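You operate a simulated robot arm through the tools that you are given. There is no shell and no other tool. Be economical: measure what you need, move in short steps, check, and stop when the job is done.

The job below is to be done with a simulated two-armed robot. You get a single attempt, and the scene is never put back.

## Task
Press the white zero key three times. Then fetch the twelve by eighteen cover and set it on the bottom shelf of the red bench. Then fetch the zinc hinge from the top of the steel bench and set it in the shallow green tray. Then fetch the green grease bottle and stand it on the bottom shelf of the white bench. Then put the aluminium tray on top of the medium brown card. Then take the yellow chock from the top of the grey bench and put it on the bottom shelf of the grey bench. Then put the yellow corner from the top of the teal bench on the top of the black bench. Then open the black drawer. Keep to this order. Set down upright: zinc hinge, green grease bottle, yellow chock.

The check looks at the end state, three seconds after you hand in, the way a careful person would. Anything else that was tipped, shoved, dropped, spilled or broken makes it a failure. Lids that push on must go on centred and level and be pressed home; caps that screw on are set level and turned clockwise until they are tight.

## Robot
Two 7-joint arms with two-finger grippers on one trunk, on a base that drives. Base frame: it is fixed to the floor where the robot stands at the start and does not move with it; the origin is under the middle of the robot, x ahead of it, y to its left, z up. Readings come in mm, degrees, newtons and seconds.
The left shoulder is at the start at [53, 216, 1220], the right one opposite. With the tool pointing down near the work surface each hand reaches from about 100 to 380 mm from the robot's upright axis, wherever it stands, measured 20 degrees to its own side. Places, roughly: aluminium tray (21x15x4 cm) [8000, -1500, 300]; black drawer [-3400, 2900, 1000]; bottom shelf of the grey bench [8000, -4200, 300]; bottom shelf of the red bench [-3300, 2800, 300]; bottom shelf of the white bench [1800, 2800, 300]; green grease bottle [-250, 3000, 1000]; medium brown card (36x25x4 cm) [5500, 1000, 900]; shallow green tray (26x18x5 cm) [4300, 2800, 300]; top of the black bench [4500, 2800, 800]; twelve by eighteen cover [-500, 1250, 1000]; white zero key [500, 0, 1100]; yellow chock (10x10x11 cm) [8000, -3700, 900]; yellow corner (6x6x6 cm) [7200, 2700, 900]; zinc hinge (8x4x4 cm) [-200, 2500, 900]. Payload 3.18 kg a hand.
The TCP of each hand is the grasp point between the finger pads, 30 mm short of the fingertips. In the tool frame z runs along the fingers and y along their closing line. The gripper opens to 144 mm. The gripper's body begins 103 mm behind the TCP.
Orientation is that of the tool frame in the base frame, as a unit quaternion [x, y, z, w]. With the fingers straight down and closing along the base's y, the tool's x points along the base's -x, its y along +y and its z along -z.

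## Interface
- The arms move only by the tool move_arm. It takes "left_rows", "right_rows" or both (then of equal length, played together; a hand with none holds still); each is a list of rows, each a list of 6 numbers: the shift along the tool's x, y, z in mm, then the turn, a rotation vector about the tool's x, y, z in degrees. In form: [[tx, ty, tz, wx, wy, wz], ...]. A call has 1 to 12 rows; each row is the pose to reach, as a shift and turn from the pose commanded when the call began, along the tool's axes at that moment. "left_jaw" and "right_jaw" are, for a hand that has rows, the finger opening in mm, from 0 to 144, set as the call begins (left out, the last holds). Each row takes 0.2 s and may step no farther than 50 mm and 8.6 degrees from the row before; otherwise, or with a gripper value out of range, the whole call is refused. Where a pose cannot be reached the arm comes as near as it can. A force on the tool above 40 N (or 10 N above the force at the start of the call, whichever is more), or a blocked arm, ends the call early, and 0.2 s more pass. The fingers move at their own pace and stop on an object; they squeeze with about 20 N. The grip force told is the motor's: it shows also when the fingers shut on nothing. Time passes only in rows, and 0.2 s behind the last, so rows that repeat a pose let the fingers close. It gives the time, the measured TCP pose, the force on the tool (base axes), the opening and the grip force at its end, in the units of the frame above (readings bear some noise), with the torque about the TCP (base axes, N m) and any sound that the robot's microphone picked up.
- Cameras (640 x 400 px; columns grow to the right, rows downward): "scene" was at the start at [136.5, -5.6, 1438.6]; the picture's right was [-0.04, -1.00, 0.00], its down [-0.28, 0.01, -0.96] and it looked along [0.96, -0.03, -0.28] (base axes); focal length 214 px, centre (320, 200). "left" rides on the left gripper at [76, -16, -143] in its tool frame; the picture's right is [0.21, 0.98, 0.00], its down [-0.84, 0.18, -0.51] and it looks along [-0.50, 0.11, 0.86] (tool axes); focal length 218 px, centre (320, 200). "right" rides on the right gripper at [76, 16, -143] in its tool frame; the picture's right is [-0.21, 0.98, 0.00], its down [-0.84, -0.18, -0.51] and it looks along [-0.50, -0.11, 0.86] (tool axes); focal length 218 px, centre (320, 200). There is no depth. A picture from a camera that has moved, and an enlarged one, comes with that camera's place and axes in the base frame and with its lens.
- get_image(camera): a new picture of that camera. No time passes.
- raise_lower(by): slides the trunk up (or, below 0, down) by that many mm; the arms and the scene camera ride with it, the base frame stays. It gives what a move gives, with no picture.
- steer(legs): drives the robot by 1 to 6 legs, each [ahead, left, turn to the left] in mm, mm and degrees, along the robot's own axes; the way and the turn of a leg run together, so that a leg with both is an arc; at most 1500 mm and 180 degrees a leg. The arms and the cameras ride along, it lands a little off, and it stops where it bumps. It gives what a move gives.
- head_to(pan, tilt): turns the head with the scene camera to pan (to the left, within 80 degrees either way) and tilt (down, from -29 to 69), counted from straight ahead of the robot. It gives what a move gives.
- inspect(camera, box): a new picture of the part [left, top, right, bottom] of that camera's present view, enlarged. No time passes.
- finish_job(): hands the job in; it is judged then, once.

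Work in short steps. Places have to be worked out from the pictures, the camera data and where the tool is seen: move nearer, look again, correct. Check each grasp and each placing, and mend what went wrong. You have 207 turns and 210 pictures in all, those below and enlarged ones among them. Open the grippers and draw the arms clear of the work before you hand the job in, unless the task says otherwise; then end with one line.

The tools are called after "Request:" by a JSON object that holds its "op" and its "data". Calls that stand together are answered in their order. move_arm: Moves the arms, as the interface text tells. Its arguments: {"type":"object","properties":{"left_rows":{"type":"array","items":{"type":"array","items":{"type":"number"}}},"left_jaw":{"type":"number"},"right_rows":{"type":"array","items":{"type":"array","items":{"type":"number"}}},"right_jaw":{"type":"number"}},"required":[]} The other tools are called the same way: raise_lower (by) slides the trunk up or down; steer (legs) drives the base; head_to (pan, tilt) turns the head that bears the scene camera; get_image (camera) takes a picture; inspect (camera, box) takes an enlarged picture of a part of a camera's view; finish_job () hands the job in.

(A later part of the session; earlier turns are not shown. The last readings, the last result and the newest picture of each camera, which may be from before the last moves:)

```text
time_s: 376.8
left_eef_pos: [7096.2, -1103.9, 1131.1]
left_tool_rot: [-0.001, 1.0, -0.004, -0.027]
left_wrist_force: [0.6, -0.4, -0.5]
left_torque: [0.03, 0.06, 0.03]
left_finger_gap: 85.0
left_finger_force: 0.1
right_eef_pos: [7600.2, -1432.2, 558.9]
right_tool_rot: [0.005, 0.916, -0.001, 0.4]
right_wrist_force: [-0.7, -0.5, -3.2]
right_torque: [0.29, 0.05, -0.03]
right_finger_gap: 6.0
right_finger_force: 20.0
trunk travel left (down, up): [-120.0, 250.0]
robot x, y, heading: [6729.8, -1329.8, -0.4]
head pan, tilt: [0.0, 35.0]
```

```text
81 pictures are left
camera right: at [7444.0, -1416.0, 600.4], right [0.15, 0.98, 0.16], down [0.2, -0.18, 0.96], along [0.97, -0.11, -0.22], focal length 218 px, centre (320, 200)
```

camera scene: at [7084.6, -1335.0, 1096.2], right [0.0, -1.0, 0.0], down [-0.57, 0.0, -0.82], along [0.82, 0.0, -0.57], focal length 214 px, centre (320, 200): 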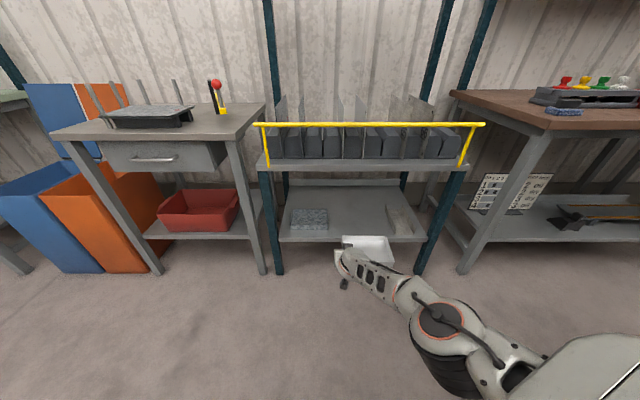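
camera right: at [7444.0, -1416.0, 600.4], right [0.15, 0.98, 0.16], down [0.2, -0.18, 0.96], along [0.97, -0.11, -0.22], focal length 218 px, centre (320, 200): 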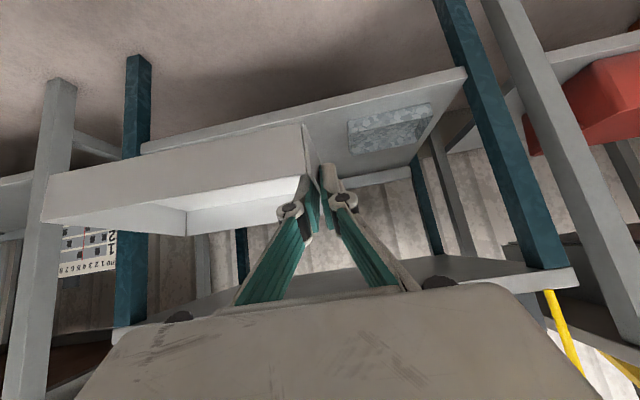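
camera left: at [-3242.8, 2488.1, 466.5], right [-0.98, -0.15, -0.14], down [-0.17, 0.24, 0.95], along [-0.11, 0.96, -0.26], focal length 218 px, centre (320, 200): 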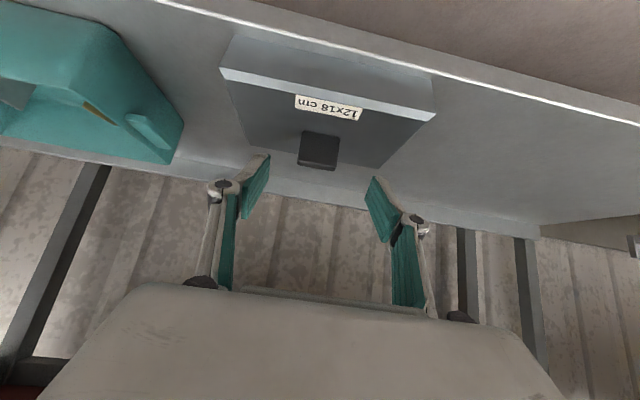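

Request:
{"op": "move_arm", "data": {"right_rows": [[-10, 0, -40, 0, 0, 0], [-20, 0, -80, 0, 0, 0], [-30, 0, -120, 0, 0, 0], [-38, 0, -160, 0, 0, 0], [-45, 0, -200, 0, 0, 0], [-52, 0, -240, 0, 0, 0], [-58, 0, -280, 0, 0, 0], [-62, 0, -320, 0, 0, 0], [-63, 0, -358, 0, 0, 0]]}}

Request:
{"op": "raise_lower", "data": {"by": 100}}

Request:
{"op": "get_image", "data": {"camera": "right"}}

```text
time_s: 378.8
left_eef_pos: [7093.1, -1103.6, 1133.0]
left_tool_rot: [-0.001, 1.0, -0.004, -0.024]
left_wrist_force: [-0.7, 0.1, 0.7]
left_torque: [-0.03, -0.03, 0.03]
left_finger_gap: 85.2
left_finger_force: 0.0
right_eef_pos: [7377.1, -1432.1, 853.5]
right_tool_rot: [0.004, 0.915, 0.0, 0.404]
right_wrist_force: [-0.6, -0.2, -2.8]
right_torque: [0.3, 0.1, 0.01]
right_finger_gap: 5.9
right_finger_force: 20.3
trunk travel left (down, up): [-120.0, 250.0]
robot x, y, heading: [6728.6, -1331.8, -0.1]
head pan, tilt: [0.0, 35.0]
```

```text
time_s: 380.1
left_eef_pos: [7095.8, -1103.6, 1230.9]
left_tool_rot: [-0.001, 1.0, -0.004, -0.026]
left_wrist_force: [0.1, -1.1, 0.4]
left_torque: [0.0, 0.03, 0.02]
left_finger_gap: 85.2
left_finger_force: 0.1
right_eef_pos: [7380.7, -1431.5, 951.4]
right_tool_rot: [0.005, 0.916, -0.001, 0.402]
right_wrist_force: [0.9, 0.4, -3.3]
right_torque: [0.26, 0.1, 0.02]
right_finger_gap: 6.0
right_finger_force: 20.2
trunk travel left (down, up): [-220.0, 150.0]
robot x, y, heading: [6726.8, -1333.1, -0.1]
head pan, tilt: [0.0, 35.0]
```

```text
80 pictures are left
camera right: at [7224.1, -1414.8, 991.3], right [0.15, 0.98, 0.16], down [0.2, -0.18, 0.96], along [0.97, -0.11, -0.22], focal length 218 px, centre (320, 200)
```

right: 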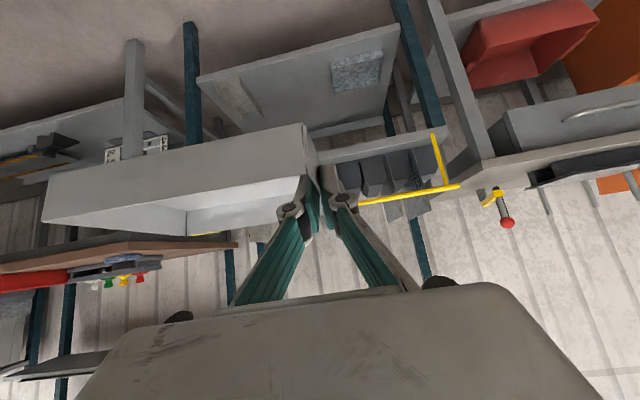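

The grip is stable. I raise the hand to z≈1100 and drive north toward the purple bench.

Request:
{"op": "move_arm", "data": {"right_rows": [[-28, 0, -26, 0, 0, 0], [-56, 0, -51, 0, 0, 0], [-83, 0, -77, 0, 0, 0], [-110, 0, -102, 0, 0, 0]]}}

Request:
{"op": "steer", "data": {"legs": [[0, 0, 90], [1100, 0, 0], [1100, 0, 0], [1100, 0, 0]]}}

Request:
{"op": "get_image", "data": {"camera": "right"}}

```text
time_s: 381.1
left_eef_pos: [7092.6, -1103.2, 1232.1]
left_tool_rot: [-0.001, 1.0, -0.004, -0.025]
left_wrist_force: [-0.7, 0.4, 0.6]
left_torque: [0.0, -0.03, 0.0]
left_finger_gap: 85.0
left_finger_force: 0.0
right_eef_pos: [7377.2, -1431.9, 1103.3]
right_tool_rot: [0.004, 0.915, 0.0, 0.403]
right_wrist_force: [-0.2, -0.1, -1.9]
right_torque: [0.3, 0.11, 0.02]
right_finger_gap: 6.1
right_finger_force: 20.1
trunk travel left (down, up): [-220.0, 150.0]
robot x, y, heading: [6731.8, -1331.3, 0.2]
head pan, tilt: [0.0, 35.0]
```

```text
time_s: 401.0
left_eef_pos: [6466.9, 2323.2, 1231.6]
left_tool_rot: [0.711, -0.703, 0.021, 0.014]
left_wrist_force: [-0.5, 0.0, -0.7]
left_torque: [0.0, -0.01, 0.0]
left_finger_gap: 84.8
left_finger_force: 0.0
right_eef_pos: [6791.8, 2608.3, 1103.9]
right_tool_rot: [0.647, -0.647, -0.286, -0.284]
right_wrist_force: [0.0, 0.3, -2.4]
right_torque: [-0.1, 0.27, -0.02]
right_finger_gap: 5.7
right_finger_force: 20.1
trunk travel left (down, up): [-220.0, 150.0]
robot x, y, heading: [6698.6, 1958.1, 90.7]
head pan, tilt: [0.0, 35.0]
```

```text
79 pictures are left
camera right: at [6776.6, 2449.9, 1143.6], right [-0.98, 0.14, 0.16], down [0.18, 0.2, 0.96], along [0.1, 0.97, -0.22], focal length 218 px, centre (320, 200)
```

right: 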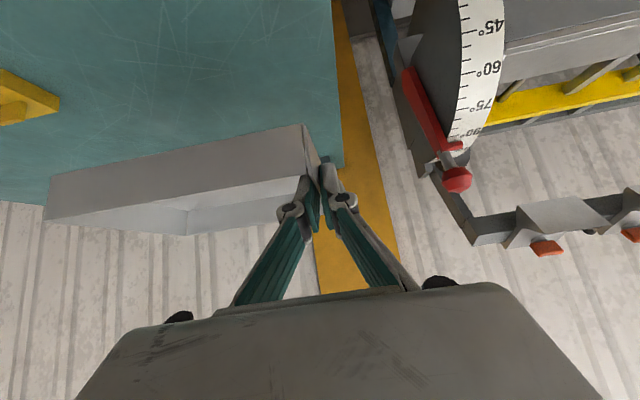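

I back off slightly and turn right 180° to face south, then strafe west alongside the purple bench.

Request:
{"op": "steer", "data": {"legs": [[-60, 0, 0], [0, 0, -90], [0, 0, -90.7]]}}

Request:
{"op": "head_to", "data": {"pan": 0, "tilt": 30}}

Request:
{"op": "get_image", "data": {"camera": "scene"}}

```text
time_s: 409.7
left_eef_pos: [6926.5, 1532.7, 1232.4]
left_tool_rot: [0.707, 0.707, 0.014, -0.021]
left_wrist_force: [0.2, -0.8, -0.3]
left_torque: [0.02, -0.02, -0.01]
left_finger_gap: 84.9
left_finger_force: 0.0
right_eef_pos: [6598.1, 1250.1, 1103.4]
right_tool_rot: [0.652, 0.643, -0.286, 0.284]
right_wrist_force: [0.0, -0.3, -2.4]
right_torque: [0.07, -0.26, 0.01]
right_finger_gap: 6.0
right_finger_force: 19.9
trunk travel left (down, up): [-220.0, 150.0]
robot x, y, heading: [6698.7, 1901.7, -90.1]
head pan, tilt: [0.0, 35.0]
```

```text
time_s: 410.4
left_eef_pos: [6927.1, 1533.7, 1231.9]
left_tool_rot: [0.707, 0.707, 0.014, -0.021]
left_wrist_force: [-0.4, 0.1, 0.2]
left_torque: [-0.02, 0.02, -0.01]
left_finger_gap: 85.1
left_finger_force: 0.0
right_eef_pos: [6596.9, 1250.6, 1102.5]
right_tool_rot: [0.651, 0.643, -0.286, 0.284]
right_wrist_force: [0.8, -0.6, -3.4]
right_torque: [0.1, -0.28, -0.02]
right_finger_gap: 5.9
right_finger_force: 19.5
trunk travel left (down, up): [-220.0, 150.0]
robot x, y, heading: [6698.1, 1899.9, -90.1]
head pan, tilt: [0.0, 30.0]
```

```text
78 pictures are left
camera scene: at [6697.7, 1724.9, 1333.9], right [-1.0, 0.0, 0.0], down [0.0, 0.5, -0.87], along [0.0, -0.87, -0.5], focal length 214 px, centre (320, 200)
```

scene: 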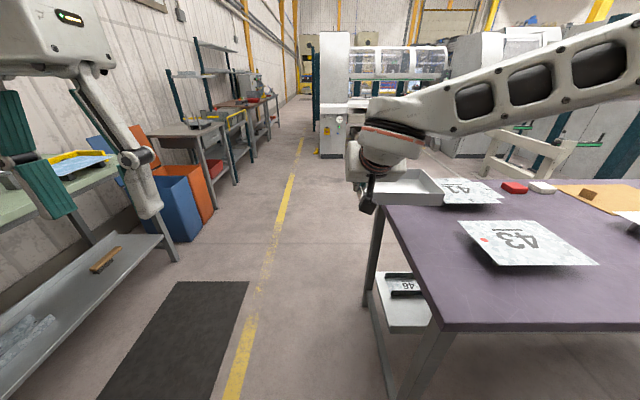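

Items on the purple bench are well below the tray (z≈1065). I strafe west 1030 mm.

Request:
{"op": "steer", "data": {"legs": [[0, -520, 0], [0, -510, 0]]}}

Request:
{"op": "head_to", "data": {"pan": -10, "tilt": 38}}

Request:
{"op": "get_image", "data": {"camera": "scene"}}

Request:
{"op": "get_image", "data": {"camera": "right"}}

```text
time_s: 420.0
left_eef_pos: [5895.9, 1535.9, 1231.1]
left_tool_rot: [0.707, 0.707, 0.015, -0.02]
left_wrist_force: [-0.3, 0.0, 1.0]
left_torque: [-0.04, -0.03, 0.0]
left_finger_gap: 85.0
left_finger_force: 0.1
right_eef_pos: [5567.2, 1253.5, 1103.4]
right_tool_rot: [0.652, 0.643, -0.286, 0.284]
right_wrist_force: [0.7, 0.5, -3.4]
right_torque: [0.1, -0.25, 0.0]
right_finger_gap: 5.8
right_finger_force: 19.7
trunk travel left (down, up): [-220.0, 150.0]
robot x, y, heading: [5667.4, 1902.1, -90.3]
head pan, tilt: [0.0, 30.0]
```

```text
time_s: 420.7
left_eef_pos: [5895.3, 1535.9, 1232.0]
left_tool_rot: [0.707, 0.707, 0.014, -0.02]
left_wrist_force: [0.6, 0.1, -0.4]
left_torque: [0.01, 0.03, 0.0]
left_finger_gap: 84.9
left_finger_force: 0.0
right_eef_pos: [5566.9, 1253.5, 1102.8]
right_tool_rot: [0.651, 0.643, -0.285, 0.284]
right_wrist_force: [-0.2, -0.4, -3.5]
right_torque: [0.13, -0.26, -0.04]
right_finger_gap: 6.0
right_finger_force: 20.1
trunk travel left (down, up): [-220.0, 150.0]
robot x, y, heading: [5670.0, 1901.0, -90.4]
head pan, tilt: [-10.0, 38.0]
```

```text
77 pictures are left
camera scene: at [5651.0, 1733.7, 1321.6], right [-0.98, 0.18, 0.0], down [0.11, 0.61, -0.79], along [-0.14, -0.78, -0.62], focal length 214 px, centre (320, 200)
```

scene: 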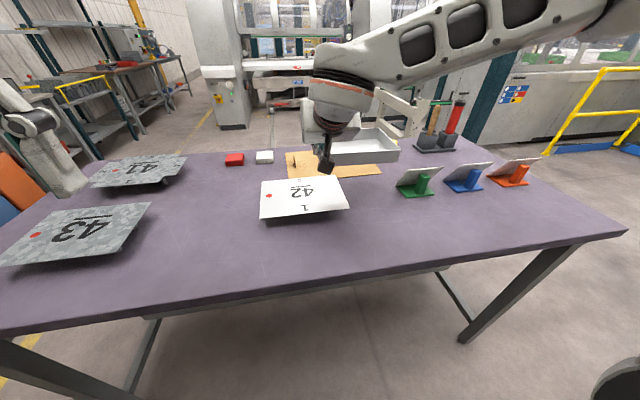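

```text
76 pictures are left
camera right: at [5585.5, 1409.2, 1143.5], right [0.98, -0.15, 0.16], down [-0.18, -0.19, 0.96], along [-0.12, -0.97, -0.22], focal length 218 px, centre (320, 200)
```

right: 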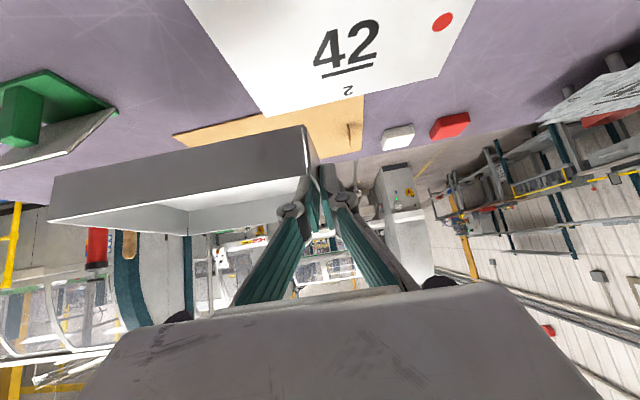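

Request:
{"op": "inspect", "data": {"camera": "scene", "box": [220, 120, 420, 245]}}

```text
3.20 times, centred on (320, 182) of scene
camera zoom: at [5651.0, 1733.7, 1321.6], right [-0.98, 0.18, 0.0], down [0.11, 0.61, -0.79], along [-0.14, -0.78, -0.62], focal length 686 px, centre (320, 256)
```

zoom: 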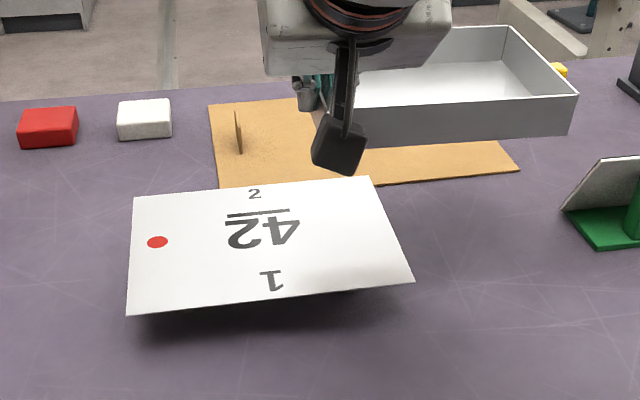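

The card (z≈888) spans about x 5287–5647, y 805–1055, with a small upright tab near its east edge at x≈5615. I'll set the tray at centre ≈(5425, 905): drive 135 forward, 37 right, then extend 168 mm at height.

Request:
{"op": "steer", "data": {"legs": [[135, -37, 0.4]]}}

Request:
{"op": "move_arm", "data": {"right_rows": [[-28, 0, 31, 0, 0, 0], [-57, 0, 62, 0, 0, 0], [-85, 0, 93, 0, 0, 0], [-114, 0, 124, 0, 0, 0]]}}

Request:
{"op": "get_image", "data": {"camera": "right"}}

Request:
{"op": "inspect", "data": {"camera": "scene", "box": [220, 120, 420, 245]}}

```text
time_s: 422.1
left_eef_pos: [5860.7, 1404.7, 1232.8]
left_tool_rot: [0.704, 0.71, 0.014, -0.02]
left_wrist_force: [-0.5, -0.3, -0.2]
left_torque: [0.05, 0.01, 0.0]
left_finger_gap: 85.0
left_finger_force: 0.1
right_eef_pos: [5533.4, 1121.3, 1104.0]
right_tool_rot: [0.649, 0.646, -0.284, 0.284]
right_wrist_force: [0.7, -0.5, -3.3]
right_torque: [0.12, -0.29, 0.01]
right_finger_gap: 6.0
right_finger_force: 19.6
trunk travel left (down, up): [-220.0, 150.0]
robot x, y, heading: [5631.7, 1771.9, -89.8]
head pan, tilt: [-10.0, 38.0]
```

```text
time_s: 423.1
left_eef_pos: [5861.0, 1404.9, 1231.6]
left_tool_rot: [0.704, 0.71, 0.014, -0.02]
left_wrist_force: [0.0, -1.0, -1.2]
left_torque: [0.05, -0.01, 0.0]
left_finger_gap: 84.9
left_finger_force: 0.0
right_eef_pos: [5534.8, 952.7, 1101.1]
right_tool_rot: [0.648, 0.646, -0.284, 0.285]
right_wrist_force: [0.2, -0.9, -2.4]
right_torque: [0.15, -0.28, 0.02]
right_finger_gap: 6.0
right_finger_force: 19.3
trunk travel left (down, up): [-220.0, 150.0]
robot x, y, heading: [5632.9, 1769.1, -90.0]
head pan, tilt: [-10.0, 38.0]
```

```text
74 pictures are left
camera right: at [5551.6, 1107.7, 1142.1], right [0.98, -0.14, 0.16], down [-0.18, -0.2, 0.96], along [-0.11, -0.97, -0.22], focal length 218 px, centre (320, 200)
```

right: 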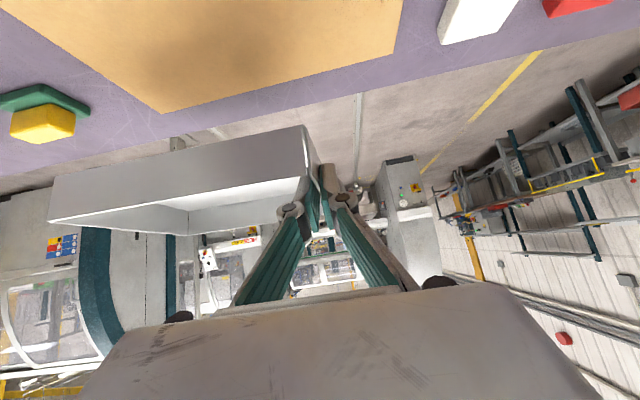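

```text
3.20 times, centred on (320, 182) of scene
camera zoom: at [5615.4, 1600.5, 1321.2], right [-0.99, 0.17, 0.0], down [0.1, 0.61, -0.79], along [-0.13, -0.78, -0.62], focal length 686 px, centre (320, 256)
```

zoom: 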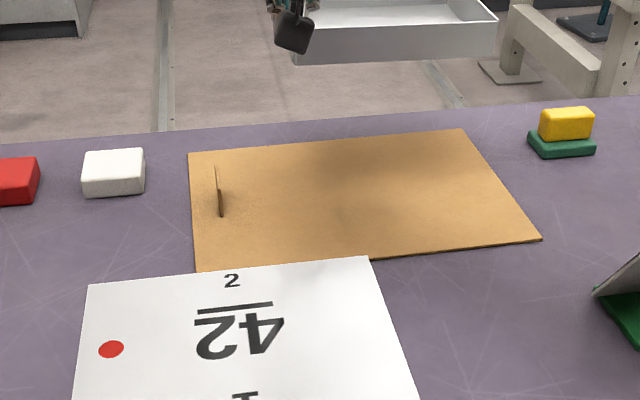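

Clear view now: card x 5290–5652, y 817–1065, z 889. The tray's near wall is at y≈978, its x-range 5329–5535. I shift 12 mm north while lowering, then ease it down to contact.

Request:
{"op": "move_arm", "data": {"right_rows": [[30, -1, 23, 0, 0, 0], [60, -2, 46, 0, 0, 0], [90, -3, 70, 0, 0, 0], [119, -3, 93, 0, 0, 0]]}}

Request:
{"op": "inspect", "data": {"camera": "scene", "box": [220, 120, 420, 245]}}

Request:
{"op": "get_image", "data": {"camera": "right"}}

```text
time_s: 424.1
left_eef_pos: [5860.9, 1405.8, 1232.7]
left_tool_rot: [0.704, 0.71, 0.014, -0.021]
left_wrist_force: [-0.6, 0.3, -0.3]
left_torque: [0.02, 0.0, 0.04]
left_finger_gap: 84.6
left_finger_force: 0.1
right_eef_pos: [5530.8, 963.7, 951.4]
right_tool_rot: [0.649, 0.646, -0.284, 0.285]
right_wrist_force: [0.7, -0.9, -2.3]
right_torque: [0.15, -0.29, 0.0]
right_finger_gap: 6.1
right_finger_force: 19.9
trunk travel left (down, up): [-220.0, 150.0]
robot x, y, heading: [5626.2, 1771.6, -89.9]
head pan, tilt: [-10.0, 38.0]
```

```text
3.20 times, centred on (320, 182) of scene
camera zoom: at [5615.1, 1601.1, 1321.4], right [-0.99, 0.17, 0.0], down [0.1, 0.61, -0.79], along [-0.13, -0.78, -0.62], focal length 686 px, centre (320, 256)
```

zoom: 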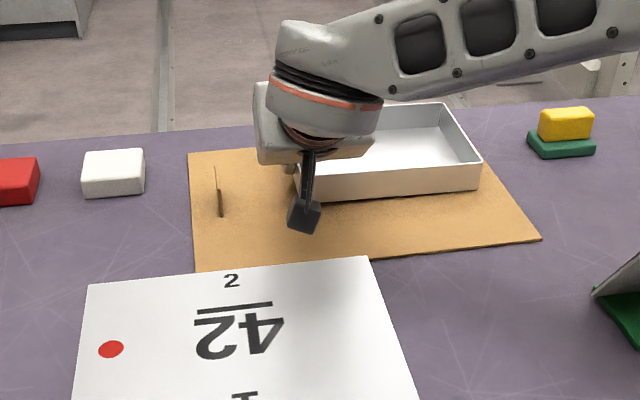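

```text
71 pictures are left
camera right: at [5548.4, 1119.9, 991.7], right [0.98, -0.14, 0.16], down [-0.18, -0.2, 0.96], along [-0.11, -0.97, -0.22], focal length 218 px, centre (320, 200)
```

right: 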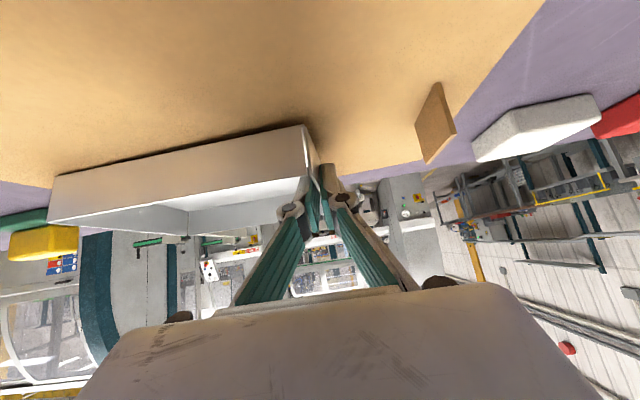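

Well placed above the card. I lower in 3 mm steps.

Request:
{"op": "move_arm", "data": {"right_rows": [[4.4, 0, 4, 0, 0, 0], [7, 0, 6.5, 0, 0, 0], [9.2, 0, 8.5, 0, 0, 0], [11.4, 0, 10.5, 0, 0, 0], [13.6, 0, 12.5, 0, 0, 0], [15.8, 0, 14.5, 0, 0, 0], [18, 0, 16.5, 0, 0, 0]]}}

Request:
{"op": "inspect", "data": {"camera": "scene", "box": [220, 120, 420, 245]}}

```text
time_s: 425.6
left_eef_pos: [5861.9, 1409.4, 1233.6]
left_tool_rot: [0.704, 0.71, 0.013, -0.019]
left_wrist_force: [0.1, -0.2, -0.4]
left_torque: [0.01, 0.0, -0.03]
left_finger_gap: 85.1
left_finger_force: 0.1
right_eef_pos: [5530.9, 965.0, 933.8]
right_tool_rot: [0.648, 0.645, -0.287, 0.288]
right_wrist_force: [-2.6, 1.3, 24.2]
right_torque: [0.01, 0.19, -0.1]
right_finger_gap: 6.0
right_finger_force: 20.5
trunk travel left (down, up): [-220.0, 150.0]
robot x, y, heading: [5634.8, 1775.9, -89.6]
head pan, tilt: [-10.0, 38.0]
```

```text
3.20 times, centred on (320, 182) of scene
camera zoom: at [5615.2, 1604.8, 1322.4], right [-0.99, 0.17, 0.0], down [0.1, 0.61, -0.79], along [-0.13, -0.78, -0.61], focal length 686 px, centre (320, 256)
```

zoom: 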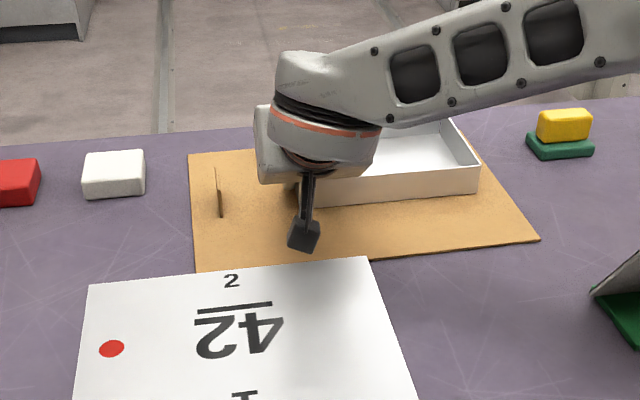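

Resting on the card (24 N). I relax 3 mm, open, and lift straight up.

Request:
{"op": "move_arm", "data": {"right_rows": [[-2, 0, -2, 0, 0, 0], [-2, 0, -2, 0, 0, 0], [-2, 0, -2, 0, 0, 0]], "right_jaw": 46}}

Request:
{"op": "move_arm", "data": {"right_rows": [[-15, 0, -14, 0, 0, 0], [-45, 0, -41, 0, 0, 0], [-75, 0, -69, 0, 0, 0], [-105, 0, -97, 0, 0, 0], [-120, 0, -110, 0, 0, 0]]}}

Request:
{"op": "inspect", "data": {"camera": "scene", "box": [220, 120, 420, 245]}}

```text
time_s: 426.4
left_eef_pos: [5861.3, 1406.6, 1233.6]
left_tool_rot: [0.704, 0.709, 0.013, -0.02]
left_wrist_force: [0.0, 0.8, -0.3]
left_torque: [-0.01, -0.01, -0.04]
left_finger_gap: 84.9
left_finger_force: 0.0
right_eef_pos: [5534.4, 966.8, 932.7]
right_tool_rot: [0.648, 0.646, -0.285, 0.286]
right_wrist_force: [7.2, -2.5, 15.8]
right_torque: [-0.15, -0.41, 0.11]
right_finger_gap: 52.5
right_finger_force: 0.6
trunk travel left (down, up): [-220.0, 150.0]
robot x, y, heading: [5630.7, 1769.6, -89.8]
head pan, tilt: [-10.0, 38.0]
```

```text
time_s: 427.6
left_eef_pos: [5861.4, 1405.9, 1231.9]
left_tool_rot: [0.704, 0.71, 0.014, -0.021]
left_wrist_force: [0.2, 0.4, -0.2]
left_torque: [-0.02, -0.02, 0.05]
left_finger_gap: 85.1
left_finger_force: 0.0
right_eef_pos: [5531.5, 964.5, 1094.7]
right_tool_rot: [0.649, 0.646, -0.284, 0.285]
right_wrist_force: [-0.3, 0.4, 0.2]
right_torque: [0.0, -0.02, -0.01]
right_finger_gap: 45.7
right_finger_force: 0.0
trunk travel left (down, up): [-220.0, 150.0]
robot x, y, heading: [5633.5, 1768.0, -89.8]
head pan, tilt: [-10.0, 38.0]
```

```text
3.20 times, centred on (320, 182) of scene
camera zoom: at [5615.2, 1601.9, 1321.5], right [-0.99, 0.17, 0.0], down [0.1, 0.61, -0.79], along [-0.13, -0.78, -0.62], focal length 686 px, centre (320, 256)
```

zoom: 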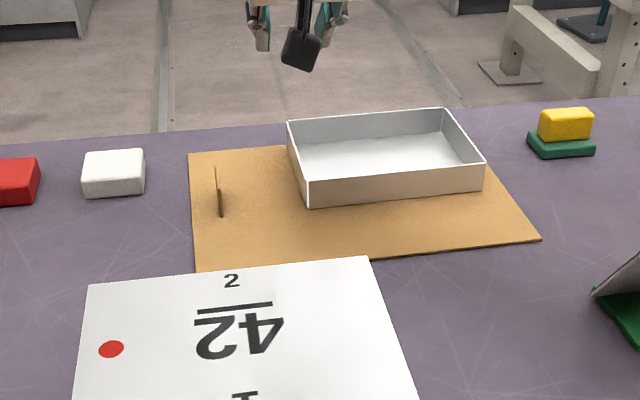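

The tray sits nicely on the card, off the tab. Next is the yellow chock near (8000,-3700). I retract and drive around: back, east, then south.

Request:
{"op": "move_arm", "data": {"right_rows": [[35, 0, -38, 0, 0, 0], [70, 0, -76, 0, 0, 0], [105, 0, -114, 0, 0, 0]]}}

Request:
{"op": "steer", "data": {"legs": [[-160, 0, 0], [0, 1400, 0], [400, 220, 0], [1450, 0, 0], [1450, 0, 0]]}}

Request:
{"op": "head_to", "data": {"pan": 20, "tilt": 20}}

Request:
{"op": "get_image", "data": {"camera": "scene"}}

```text
refused: row 1 steps farther than a row can; nothing moved
```

```text
time_s: 457.0
left_eef_pos: [7534.5, -1713.3, 1232.3]
left_tool_rot: [0.7, 0.714, 0.014, -0.021]
left_wrist_force: [0.0, -0.2, 0.1]
left_torque: [0.05, -0.04, -0.03]
left_finger_gap: 84.9
left_finger_force: 0.0
right_eef_pos: [7211.5, -2159.4, 1093.7]
right_tool_rot: [0.644, 0.651, -0.283, 0.287]
right_wrist_force: [0.0, -0.9, 0.3]
right_torque: [-0.03, 0.0, 0.02]
right_finger_gap: 46.2
right_finger_force: 0.0
trunk travel left (down, up): [-220.0, 150.0]
robot x, y, heading: [7299.3, -1355.2, -88.8]
head pan, tilt: [-10.0, 38.0]
```

```text
time_s: 458.0
left_eef_pos: [7533.4, -1714.0, 1230.7]
left_tool_rot: [0.698, 0.716, 0.013, -0.02]
left_wrist_force: [0.2, -0.2, 0.1]
left_torque: [-0.03, -0.01, -0.02]
left_finger_gap: 85.1
left_finger_force: 0.0
right_eef_pos: [7211.1, -2159.5, 1095.3]
right_tool_rot: [0.643, 0.651, -0.282, 0.288]
right_wrist_force: [-0.5, -1.2, 0.2]
right_torque: [-0.01, -0.01, -0.02]
right_finger_gap: 46.1
right_finger_force: 0.1
trunk travel left (down, up): [-220.0, 150.0]
robot x, y, heading: [7298.7, -1354.4, -88.4]
head pan, tilt: [20.0, 20.0]
```

```text
68 pictures are left
camera scene: at [7331.9, -1522.9, 1350.0], right [-0.93, -0.36, 0.0], down [-0.12, 0.32, -0.94], along [0.34, -0.88, -0.34], focal length 214 px, centre (320, 200)
```

scene: 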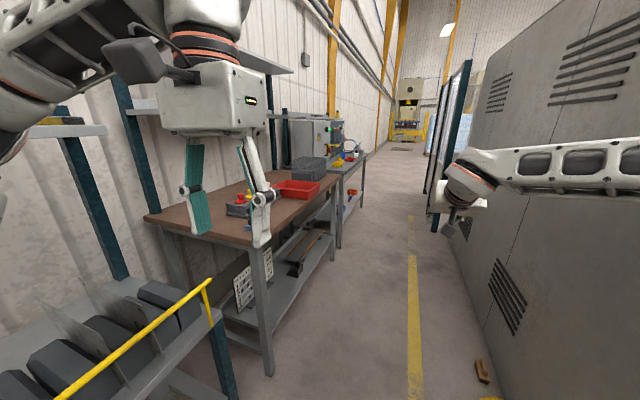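

The retract call had been refused (steps too big), but nothing was touched. I retract the right hand now in smaller steps and continue south.

Request:
{"op": "move_arm", "data": {"right_rows": [[26, 0, -28, 0, 0, 0], [52, 0, -57, 0, 0, 0], [78, 0, -85, 0, 0, 0], [105, 0, -114, 0, 0, 0]]}}

Request:
{"op": "steer", "data": {"legs": [[0, -40, -1.5], [1400, 0, 0], [600, 0, 0]]}}

Request:
{"op": "head_to", "data": {"pan": 45, "tilt": 30}}

Request:
{"op": "get_image", "data": {"camera": "scene"}}

```text
time_s: 459.0
left_eef_pos: [7533.5, -1713.2, 1232.8]
left_tool_rot: [0.699, 0.715, 0.013, -0.021]
left_wrist_force: [-0.2, -0.5, 0.2]
left_torque: [-0.08, -0.03, -0.01]
left_finger_gap: 85.2
left_finger_force: 0.1
right_eef_pos: [7209.8, -2004.1, 1094.0]
right_tool_rot: [0.644, 0.651, -0.283, 0.287]
right_wrist_force: [1.2, 0.0, -0.8]
right_torque: [0.0, 0.02, -0.02]
right_finger_gap: 45.9
right_finger_force: 0.0
trunk travel left (down, up): [-220.0, 150.0]
robot x, y, heading: [7297.5, -1352.5, -88.9]
head pan, tilt: [20.0, 20.0]
```

```text
time_s: 469.5
left_eef_pos: [7477.0, -3705.4, 1231.6]
left_tool_rot: [0.707, 0.706, 0.015, -0.02]
left_wrist_force: [0.8, -1.2, -0.3]
left_torque: [0.0, -0.01, 0.02]
left_finger_gap: 84.9
left_finger_force: 0.1
right_eef_pos: [7145.3, -3987.9, 1092.3]
right_tool_rot: [0.652, 0.643, -0.286, 0.284]
right_wrist_force: [-0.7, -1.1, 0.2]
right_torque: [0.02, 0.02, 0.0]
right_finger_gap: 46.0
right_finger_force: 0.0
trunk travel left (down, up): [-220.0, 150.0]
robot x, y, heading: [7247.7, -3335.3, -90.4]
head pan, tilt: [20.0, 20.0]
```

```text
time_s: 470.4
left_eef_pos: [7477.4, -3705.5, 1232.4]
left_tool_rot: [0.707, 0.707, 0.013, -0.02]
left_wrist_force: [-0.2, 0.3, -0.8]
left_torque: [-0.01, 0.01, 0.03]
left_finger_gap: 84.8
left_finger_force: 0.1
right_eef_pos: [7145.7, -3987.7, 1093.4]
right_tool_rot: [0.652, 0.643, -0.286, 0.283]
right_wrist_force: [0.0, -0.5, 0.6]
right_torque: [-0.01, 0.02, -0.01]
right_finger_gap: 45.8
right_finger_force: 0.0
trunk travel left (down, up): [-220.0, 150.0]
robot x, y, heading: [7247.9, -3339.9, -90.4]
head pan, tilt: [45.0, 30.0]
```

```text
67 pictures are left
camera scene: at [7312.5, -3485.8, 1334.0], right [-0.71, -0.7, 0.0], down [-0.35, 0.36, -0.87], along [0.61, -0.62, -0.5], focal length 214 px, centre (320, 200)
```

scene: 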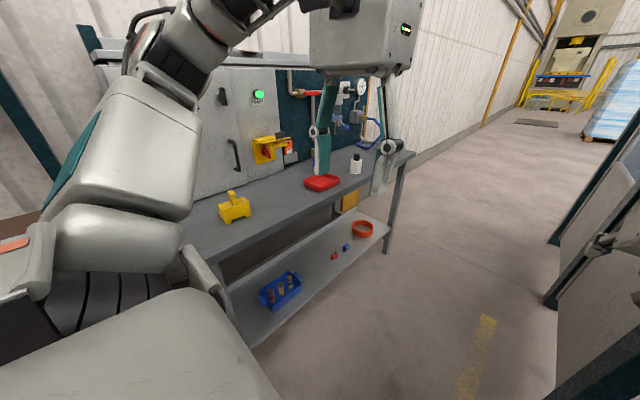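

The grey bench shows the yellow chock near (8030,-3757) and a shelf with small items. I drive on 310 mm, turn left to face it, and zoom.

Request:
{"op": "steer", "data": {"legs": [[310, 0, 0.4], [0, 0, 90]]}}

Request:
{"op": "head_to", "data": {"pan": 0, "tilt": 38}}

Request:
{"op": "get_image", "data": {"camera": "scene"}}

Request:
{"op": "inspect", "data": {"camera": "scene", "box": [280, 120, 440, 220]}}

```text
time_s: 476.3
left_eef_pos: [7613.4, -3415.3, 1231.9]
left_tool_rot: [-0.003, 1.0, -0.004, -0.023]
left_wrist_force: [0.1, 0.4, 0.6]
left_torque: [0.04, -0.03, 0.0]
left_finger_gap: 85.0
left_finger_force: 0.1
right_eef_pos: [7900.2, -3745.6, 1092.8]
right_tool_rot: [0.001, 0.915, 0.001, 0.403]
right_wrist_force: [0.1, 1.1, -0.7]
right_torque: [-0.05, -0.04, -0.02]
right_finger_gap: 45.9
right_finger_force: 0.1
trunk travel left (down, up): [-220.0, 150.0]
robot x, y, heading: [7253.1, -3645.8, -0.1]
head pan, tilt: [45.0, 30.0]
```

```text
time_s: 477.4
left_eef_pos: [7613.6, -3415.8, 1231.2]
left_tool_rot: [-0.004, 1.0, -0.005, -0.024]
left_wrist_force: [0.3, 0.0, 0.8]
left_torque: [0.04, 0.0, 0.03]
left_finger_gap: 84.9
left_finger_force: 0.0
right_eef_pos: [7900.4, -3745.7, 1093.9]
right_tool_rot: [0.003, 0.915, 0.0, 0.402]
right_wrist_force: [0.5, -0.3, 0.3]
right_torque: [0.02, -0.02, 0.02]
right_finger_gap: 45.9
right_finger_force: 0.1
trunk travel left (down, up): [-220.0, 150.0]
robot x, y, heading: [7248.7, -3646.7, 0.3]
head pan, tilt: [0.0, 38.0]
```

```text
66 pictures are left
camera scene: at [7416.0, -3649.1, 1321.6], right [0.0, -1.0, 0.0], down [-0.62, 0.0, -0.79], along [0.79, 0.0, -0.62], focal length 214 px, centre (320, 200)
```

scene: 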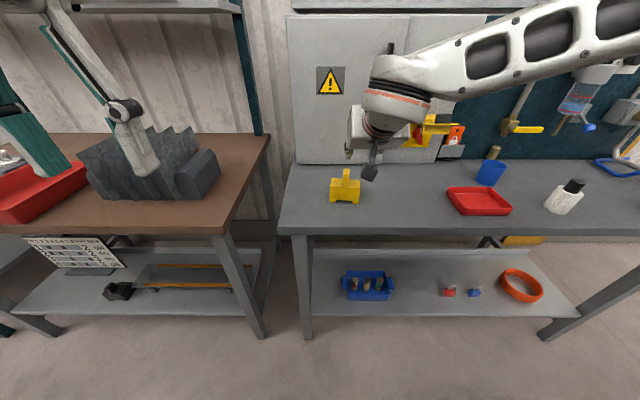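

```text
4.00 times, centred on (360, 170) of scene
camera zoom: at [7416.0, -3649.1, 1321.6], right [0.0, -1.0, 0.0], down [-0.62, 0.0, -0.79], along [0.79, 0.0, -0.62], focal length 858 px, centre (160, 320)
```

zoom: 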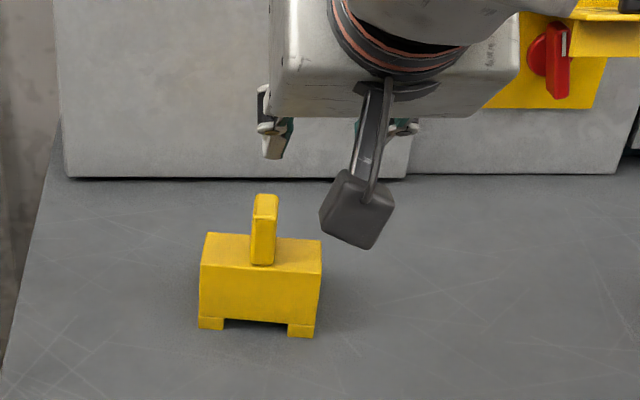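

The chock has a fin handle on top, at about (8038,-3737, z 925–965). I approach it with the right hand to just before/above it.

Request:
{"op": "move_arm", "data": {"right_rows": [[1, 2, 35, 0, 0.8, 0], [3, 4, 70, 0, 1.6, 0], [4, 6, 105, 0, 2.4, 0], [6, 8, 135, 0, 2.4, 0]], "right_jaw": 64}}

Request:
{"op": "get_image", "data": {"camera": "right"}}

Request:
{"op": "inspect", "data": {"camera": "scene", "box": [280, 120, 440, 220]}}

```text
time_s: 478.4
left_eef_pos: [7614.6, -3417.7, 1232.5]
left_tool_rot: [-0.004, 1.0, -0.005, -0.025]
left_wrist_force: [0.5, -0.1, -0.4]
left_torque: [0.01, 0.01, 0.0]
left_finger_gap: 84.4
left_finger_force: 0.1
right_eef_pos: [7997.9, -3738.4, 997.3]
right_tool_rot: [0.003, 0.923, 0.0, 0.384]
right_wrist_force: [-0.1, 0.5, 0.1]
right_torque: [0.04, 0.02, -0.01]
right_finger_gap: 64.1
right_finger_force: 0.0
trunk travel left (down, up): [-220.0, 150.0]
robot x, y, heading: [7249.9, -3647.4, 0.2]
head pan, tilt: [0.0, 38.0]
```

```text
64 pictures are left
camera right: at [7842.6, -3722.5, 1043.9], right [0.15, 0.98, 0.15], down [0.23, -0.18, 0.95], along [0.96, -0.11, -0.26], focal length 218 px, centre (320, 200)
```

right: 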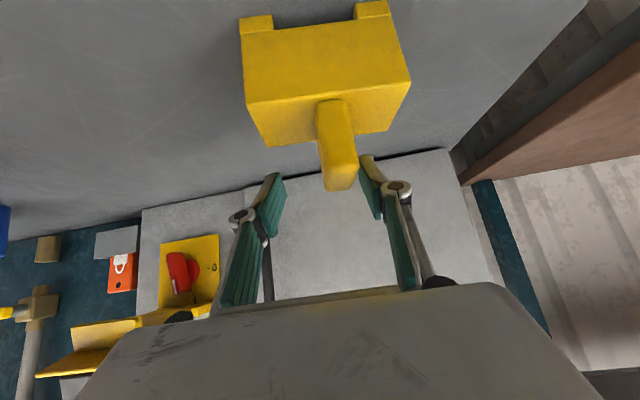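

```text
4.00 times, centred on (360, 170) of scene
camera zoom: at [7416.7, -3649.0, 1321.4], right [0.0, -1.0, 0.0], down [-0.62, 0.0, -0.79], along [0.79, 0.0, -0.62], focal length 858 px, centre (160, 320)
```

zoom: 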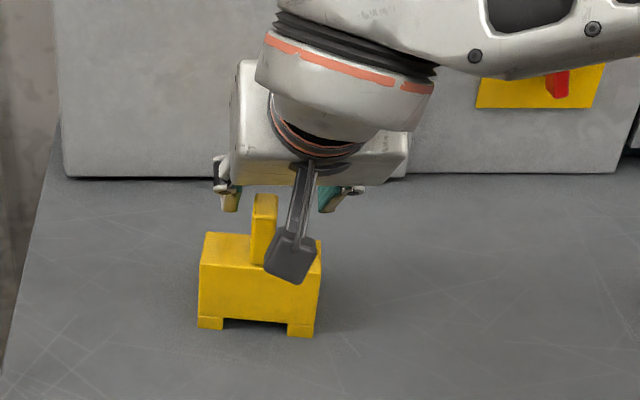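

Refined: fin handle x≈8002–8050, y≈-3728, z 917–976. I move in to straddle it.

Request:
{"op": "move_arm", "data": {"right_rows": [[4, 9, 0, 0, 0, 0], [8, 9, 20, 0, 0, 0], [12, 9, 40, 0, 0, 0]]}}

Request:
{"op": "get_image", "data": {"camera": "right"}}

```text
time_s: 479.2
left_eef_pos: [7614.1, -3416.8, 1232.3]
left_tool_rot: [-0.003, 1.0, -0.005, -0.025]
left_wrist_force: [-0.6, 0.5, 0.0]
left_torque: [-0.01, 0.04, 0.03]
left_finger_gap: 85.2
left_finger_force: 0.0
right_eef_pos: [8016.9, -3728.8, 959.7]
right_tool_rot: [0.003, 0.924, 0.0, 0.383]
right_wrist_force: [-0.1, -0.1, -0.7]
right_torque: [0.0, 0.03, 0.01]
right_finger_gap: 63.9
right_finger_force: 0.1
trunk travel left (down, up): [-220.0, 150.0]
robot x, y, heading: [7249.4, -3650.4, -0.1]
head pan, tilt: [0.0, 38.0]
```

```text
62 pictures are left
camera right: at [7863.0, -3713.6, 1006.5], right [0.15, 0.98, 0.15], down [0.23, -0.18, 0.95], along [0.96, -0.11, -0.26], focal length 218 px, centre (320, 200)
```

right: 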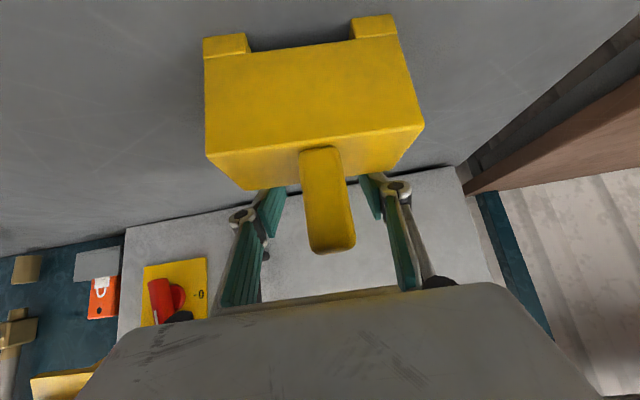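

The width check shows the chock is nearer and higher than I computed: block top z≈955, x≈7950–8016, fin up to ≈998, y≈-3721 — my fingers are past its rear. I withdraw 42 mm along the tool axis and shift 7 mm left.

Request:
{"op": "move_arm", "data": {"right_rows": [[0, 0, -20, 0, 0, 0], [0, 7, -40, 0, 0, 0]]}}

Request:
{"op": "get_image", "data": {"camera": "right"}}

Request:
{"op": "inspect", "data": {"camera": "scene", "box": [280, 120, 440, 220]}}

```text
time_s: 479.8
left_eef_pos: [7613.6, -3415.9, 1232.7]
left_tool_rot: [-0.003, 1.0, -0.004, -0.024]
left_wrist_force: [0.1, -0.3, 0.2]
left_torque: [-0.02, -0.01, -0.01]
left_finger_gap: 85.2
left_finger_force: 0.1
right_eef_pos: [7986.1, -3721.8, 989.9]
right_tool_rot: [0.002, 0.924, 0.0, 0.383]
right_wrist_force: [-0.4, 0.4, 0.1]
right_torque: [-0.02, -0.03, -0.03]
right_finger_gap: 63.9
right_finger_force: 0.0
trunk travel left (down, up): [-220.0, 150.0]
robot x, y, heading: [7249.0, -3650.4, 0.3]
head pan, tilt: [0.0, 38.0]
```

```text
61 pictures are left
camera right: at [7833.3, -3705.8, 1036.3], right [0.15, 0.98, 0.15], down [0.23, -0.18, 0.95], along [0.96, -0.11, -0.26], focal length 218 px, centre (320, 200)
```

right: 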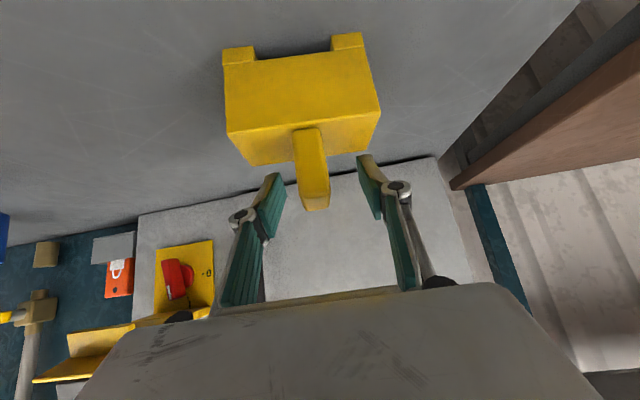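

```text
4.00 times, centred on (360, 170) of scene
camera zoom: at [7415.6, -3648.8, 1321.7], right [0.0, -1.0, 0.0], down [-0.62, 0.0, -0.79], along [0.79, 0.0, -0.62], focal length 858 px, centre (160, 320)
```

zoom: 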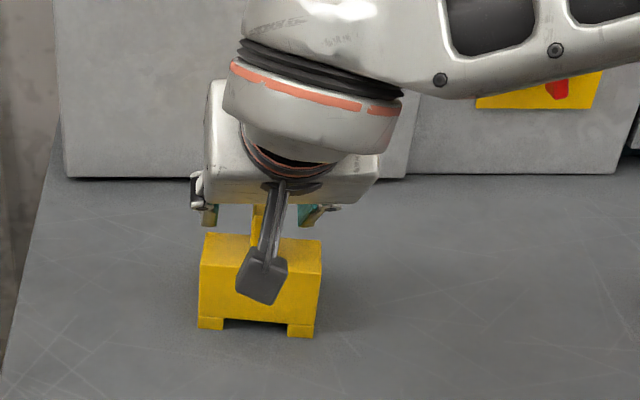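

Now the fin lies between the pads (TCP 7986, -3722, 990). I close and lift.

Request:
{"op": "move_arm", "data": {"right_rows": [[0, 0, 0, 0, 0, 0], [0, 0, 0, 0, 0, 0], [0, 0, 0, 0, 0, 0]], "right_jaw": 5}}

Request:
{"op": "move_arm", "data": {"right_rows": [[-7, 0, -7, 0, 0, 0], [-25, 0, -25, 0, 0, 0], [-50, 0, -50, 0, 0, 0], [-75, 0, -75, 0, 0, 0]]}}

Request:
{"op": "get_image", "data": {"camera": "right"}}

Request:
{"op": "inspect", "data": {"camera": "scene", "box": [280, 80, 440, 180]}}

```text
time_s: 480.6
left_eef_pos: [7612.5, -3417.4, 1232.4]
left_tool_rot: [-0.003, 1.0, -0.004, -0.024]
left_wrist_force: [-0.5, 0.5, -0.5]
left_torque: [-0.02, 0.0, -0.01]
left_finger_gap: 84.8
left_finger_force: 0.1
right_eef_pos: [7988.8, -3722.5, 989.3]
right_tool_rot: [0.002, 0.924, 0.001, 0.384]
right_wrist_force: [-1.0, -0.8, -0.3]
right_torque: [-0.15, 0.01, -0.08]
right_finger_gap: 15.8
right_finger_force: 19.6
trunk travel left (down, up): [-220.0, 150.0]
robot x, y, heading: [7250.9, -3647.7, 0.3]
head pan, tilt: [0.0, 38.0]
```

```text
time_s: 481.6
left_eef_pos: [7614.0, -3416.8, 1232.5]
left_tool_rot: [-0.003, 1.0, -0.005, -0.024]
left_wrist_force: [0.3, 0.1, -0.4]
left_torque: [0.0, -0.04, 0.02]
left_finger_gap: 85.0
left_finger_force: 0.0
right_eef_pos: [7986.2, -3722.9, 1095.6]
right_tool_rot: [0.003, 0.924, 0.0, 0.383]
right_wrist_force: [0.1, 0.1, -1.6]
right_torque: [0.03, -0.01, 0.01]
right_finger_gap: 16.0
right_finger_force: 19.6
trunk travel left (down, up): [-220.0, 150.0]
robot x, y, heading: [7250.4, -3646.7, -0.0]
head pan, tilt: [0.0, 38.0]
```

```text
59 pictures are left
camera right: at [7832.1, -3706.8, 1142.9], right [0.15, 0.98, 0.15], down [0.23, -0.18, 0.95], along [0.96, -0.11, -0.26], focal length 218 px, centre (320, 200)
```

right: 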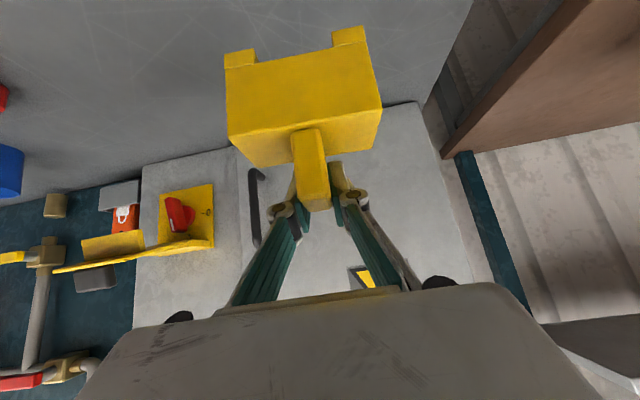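

```text
4.00 times, centred on (360, 130) of scene
camera zoom: at [7415.4, -3649.1, 1321.8], right [0.0, -1.0, 0.0], down [-0.62, 0.0, -0.79], along [0.79, 0.0, -0.62], focal length 858 px, centre (160, 480)
```

zoom: 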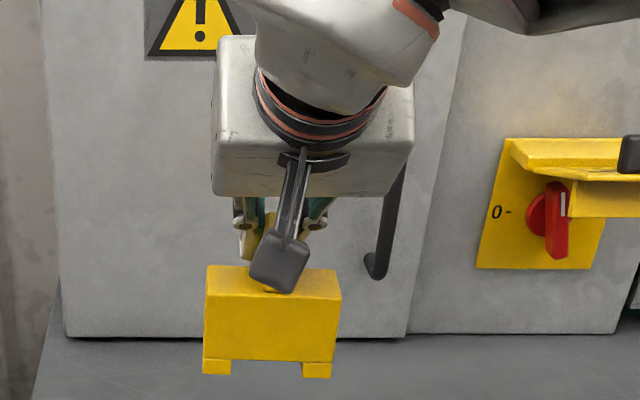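

Chock held level. The aisle is narrow (machine behind me), so I'll insert it diagonally: heading −45°, arm extended, over the free shelf gap at y≈-4150. I retract the arm, then reposition and turn.

Request:
{"op": "move_arm", "data": {"right_rows": [[25, 0, -25, 0, 0, 0], [50, 0, -50, 0, 0, 0], [72, 0, -72, 0, 0, 0]]}}

Request:
{"op": "steer", "data": {"legs": [[-60, 0, 0], [0, 0, -45], [-246, 246, 0]]}}

Request:
{"op": "raise_lower", "data": {"by": -125}}

Request:
{"op": "get_image", "data": {"camera": "scene"}}

```text
time_s: 482.4
left_eef_pos: [7613.0, -3418.3, 1233.0]
left_tool_rot: [-0.004, 1.0, -0.004, -0.023]
left_wrist_force: [-0.3, -0.5, 0.9]
left_torque: [0.02, -0.02, 0.01]
left_finger_gap: 84.7
left_finger_force: 0.1
right_eef_pos: [7884.2, -3723.2, 1095.0]
right_tool_rot: [0.003, 0.923, 0.001, 0.384]
right_wrist_force: [-0.1, 0.8, -1.7]
right_torque: [-0.02, -0.04, 0.0]
right_finger_gap: 16.0
right_finger_force: 19.9
trunk travel left (down, up): [-220.0, 150.0]
robot x, y, heading: [7253.3, -3650.1, 0.2]
head pan, tilt: [0.0, 38.0]
```

```text
time_s: 487.8
left_eef_pos: [7609.5, -3392.7, 1231.6]
left_tool_rot: [0.38, 0.925, 0.005, -0.024]
left_wrist_force: [0.5, -0.8, -0.4]
left_torque: [-0.01, -0.01, -0.01]
left_finger_gap: 85.0
left_finger_force: 0.1
right_eef_pos: [7586.2, -3801.5, 1094.5]
right_tool_rot: [0.355, 0.853, -0.146, 0.355]
right_wrist_force: [0.1, -0.3, -2.0]
right_torque: [0.02, 0.0, 0.0]
right_finger_gap: 15.9
right_finger_force: 19.5
trunk travel left (down, up): [-220.0, 150.0]
robot x, y, heading: [7187.0, -3298.0, -44.8]
head pan, tilt: [0.0, 38.0]
```

```text
time_s: 489.4
left_eef_pos: [7609.2, -3391.7, 1109.4]
left_tool_rot: [0.379, 0.925, 0.003, -0.022]
left_wrist_force: [-0.5, -0.1, -0.8]
left_torque: [-0.05, -0.04, -0.01]
left_finger_gap: 84.9
left_finger_force: 0.0
right_eef_pos: [7585.2, -3801.4, 972.2]
right_tool_rot: [0.355, 0.852, -0.146, 0.356]
right_wrist_force: [0.1, 0.0, -1.5]
right_torque: [-0.03, -0.01, -0.01]
right_finger_gap: 15.8
right_finger_force: 19.6
trunk travel left (down, up): [-95.0, 275.0]
robot x, y, heading: [7192.0, -3298.0, -44.9]
head pan, tilt: [0.0, 38.0]
```

```text
57 pictures are left
camera scene: at [7394.2, -3504.9, 1178.6], right [-0.7, -0.71, 0.0], down [-0.44, 0.43, -0.79], along [0.56, -0.55, -0.61], focal length 214 px, centre (320, 200)
```

scene: 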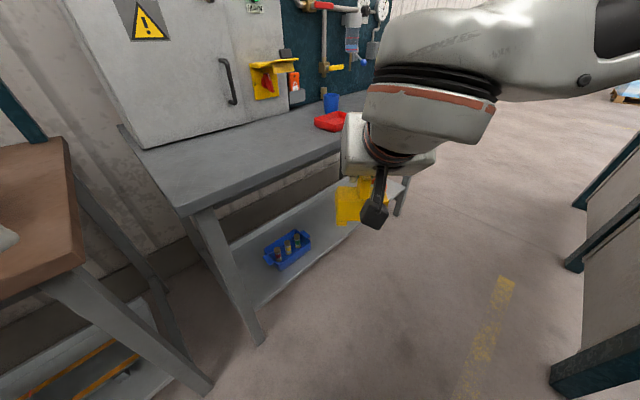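

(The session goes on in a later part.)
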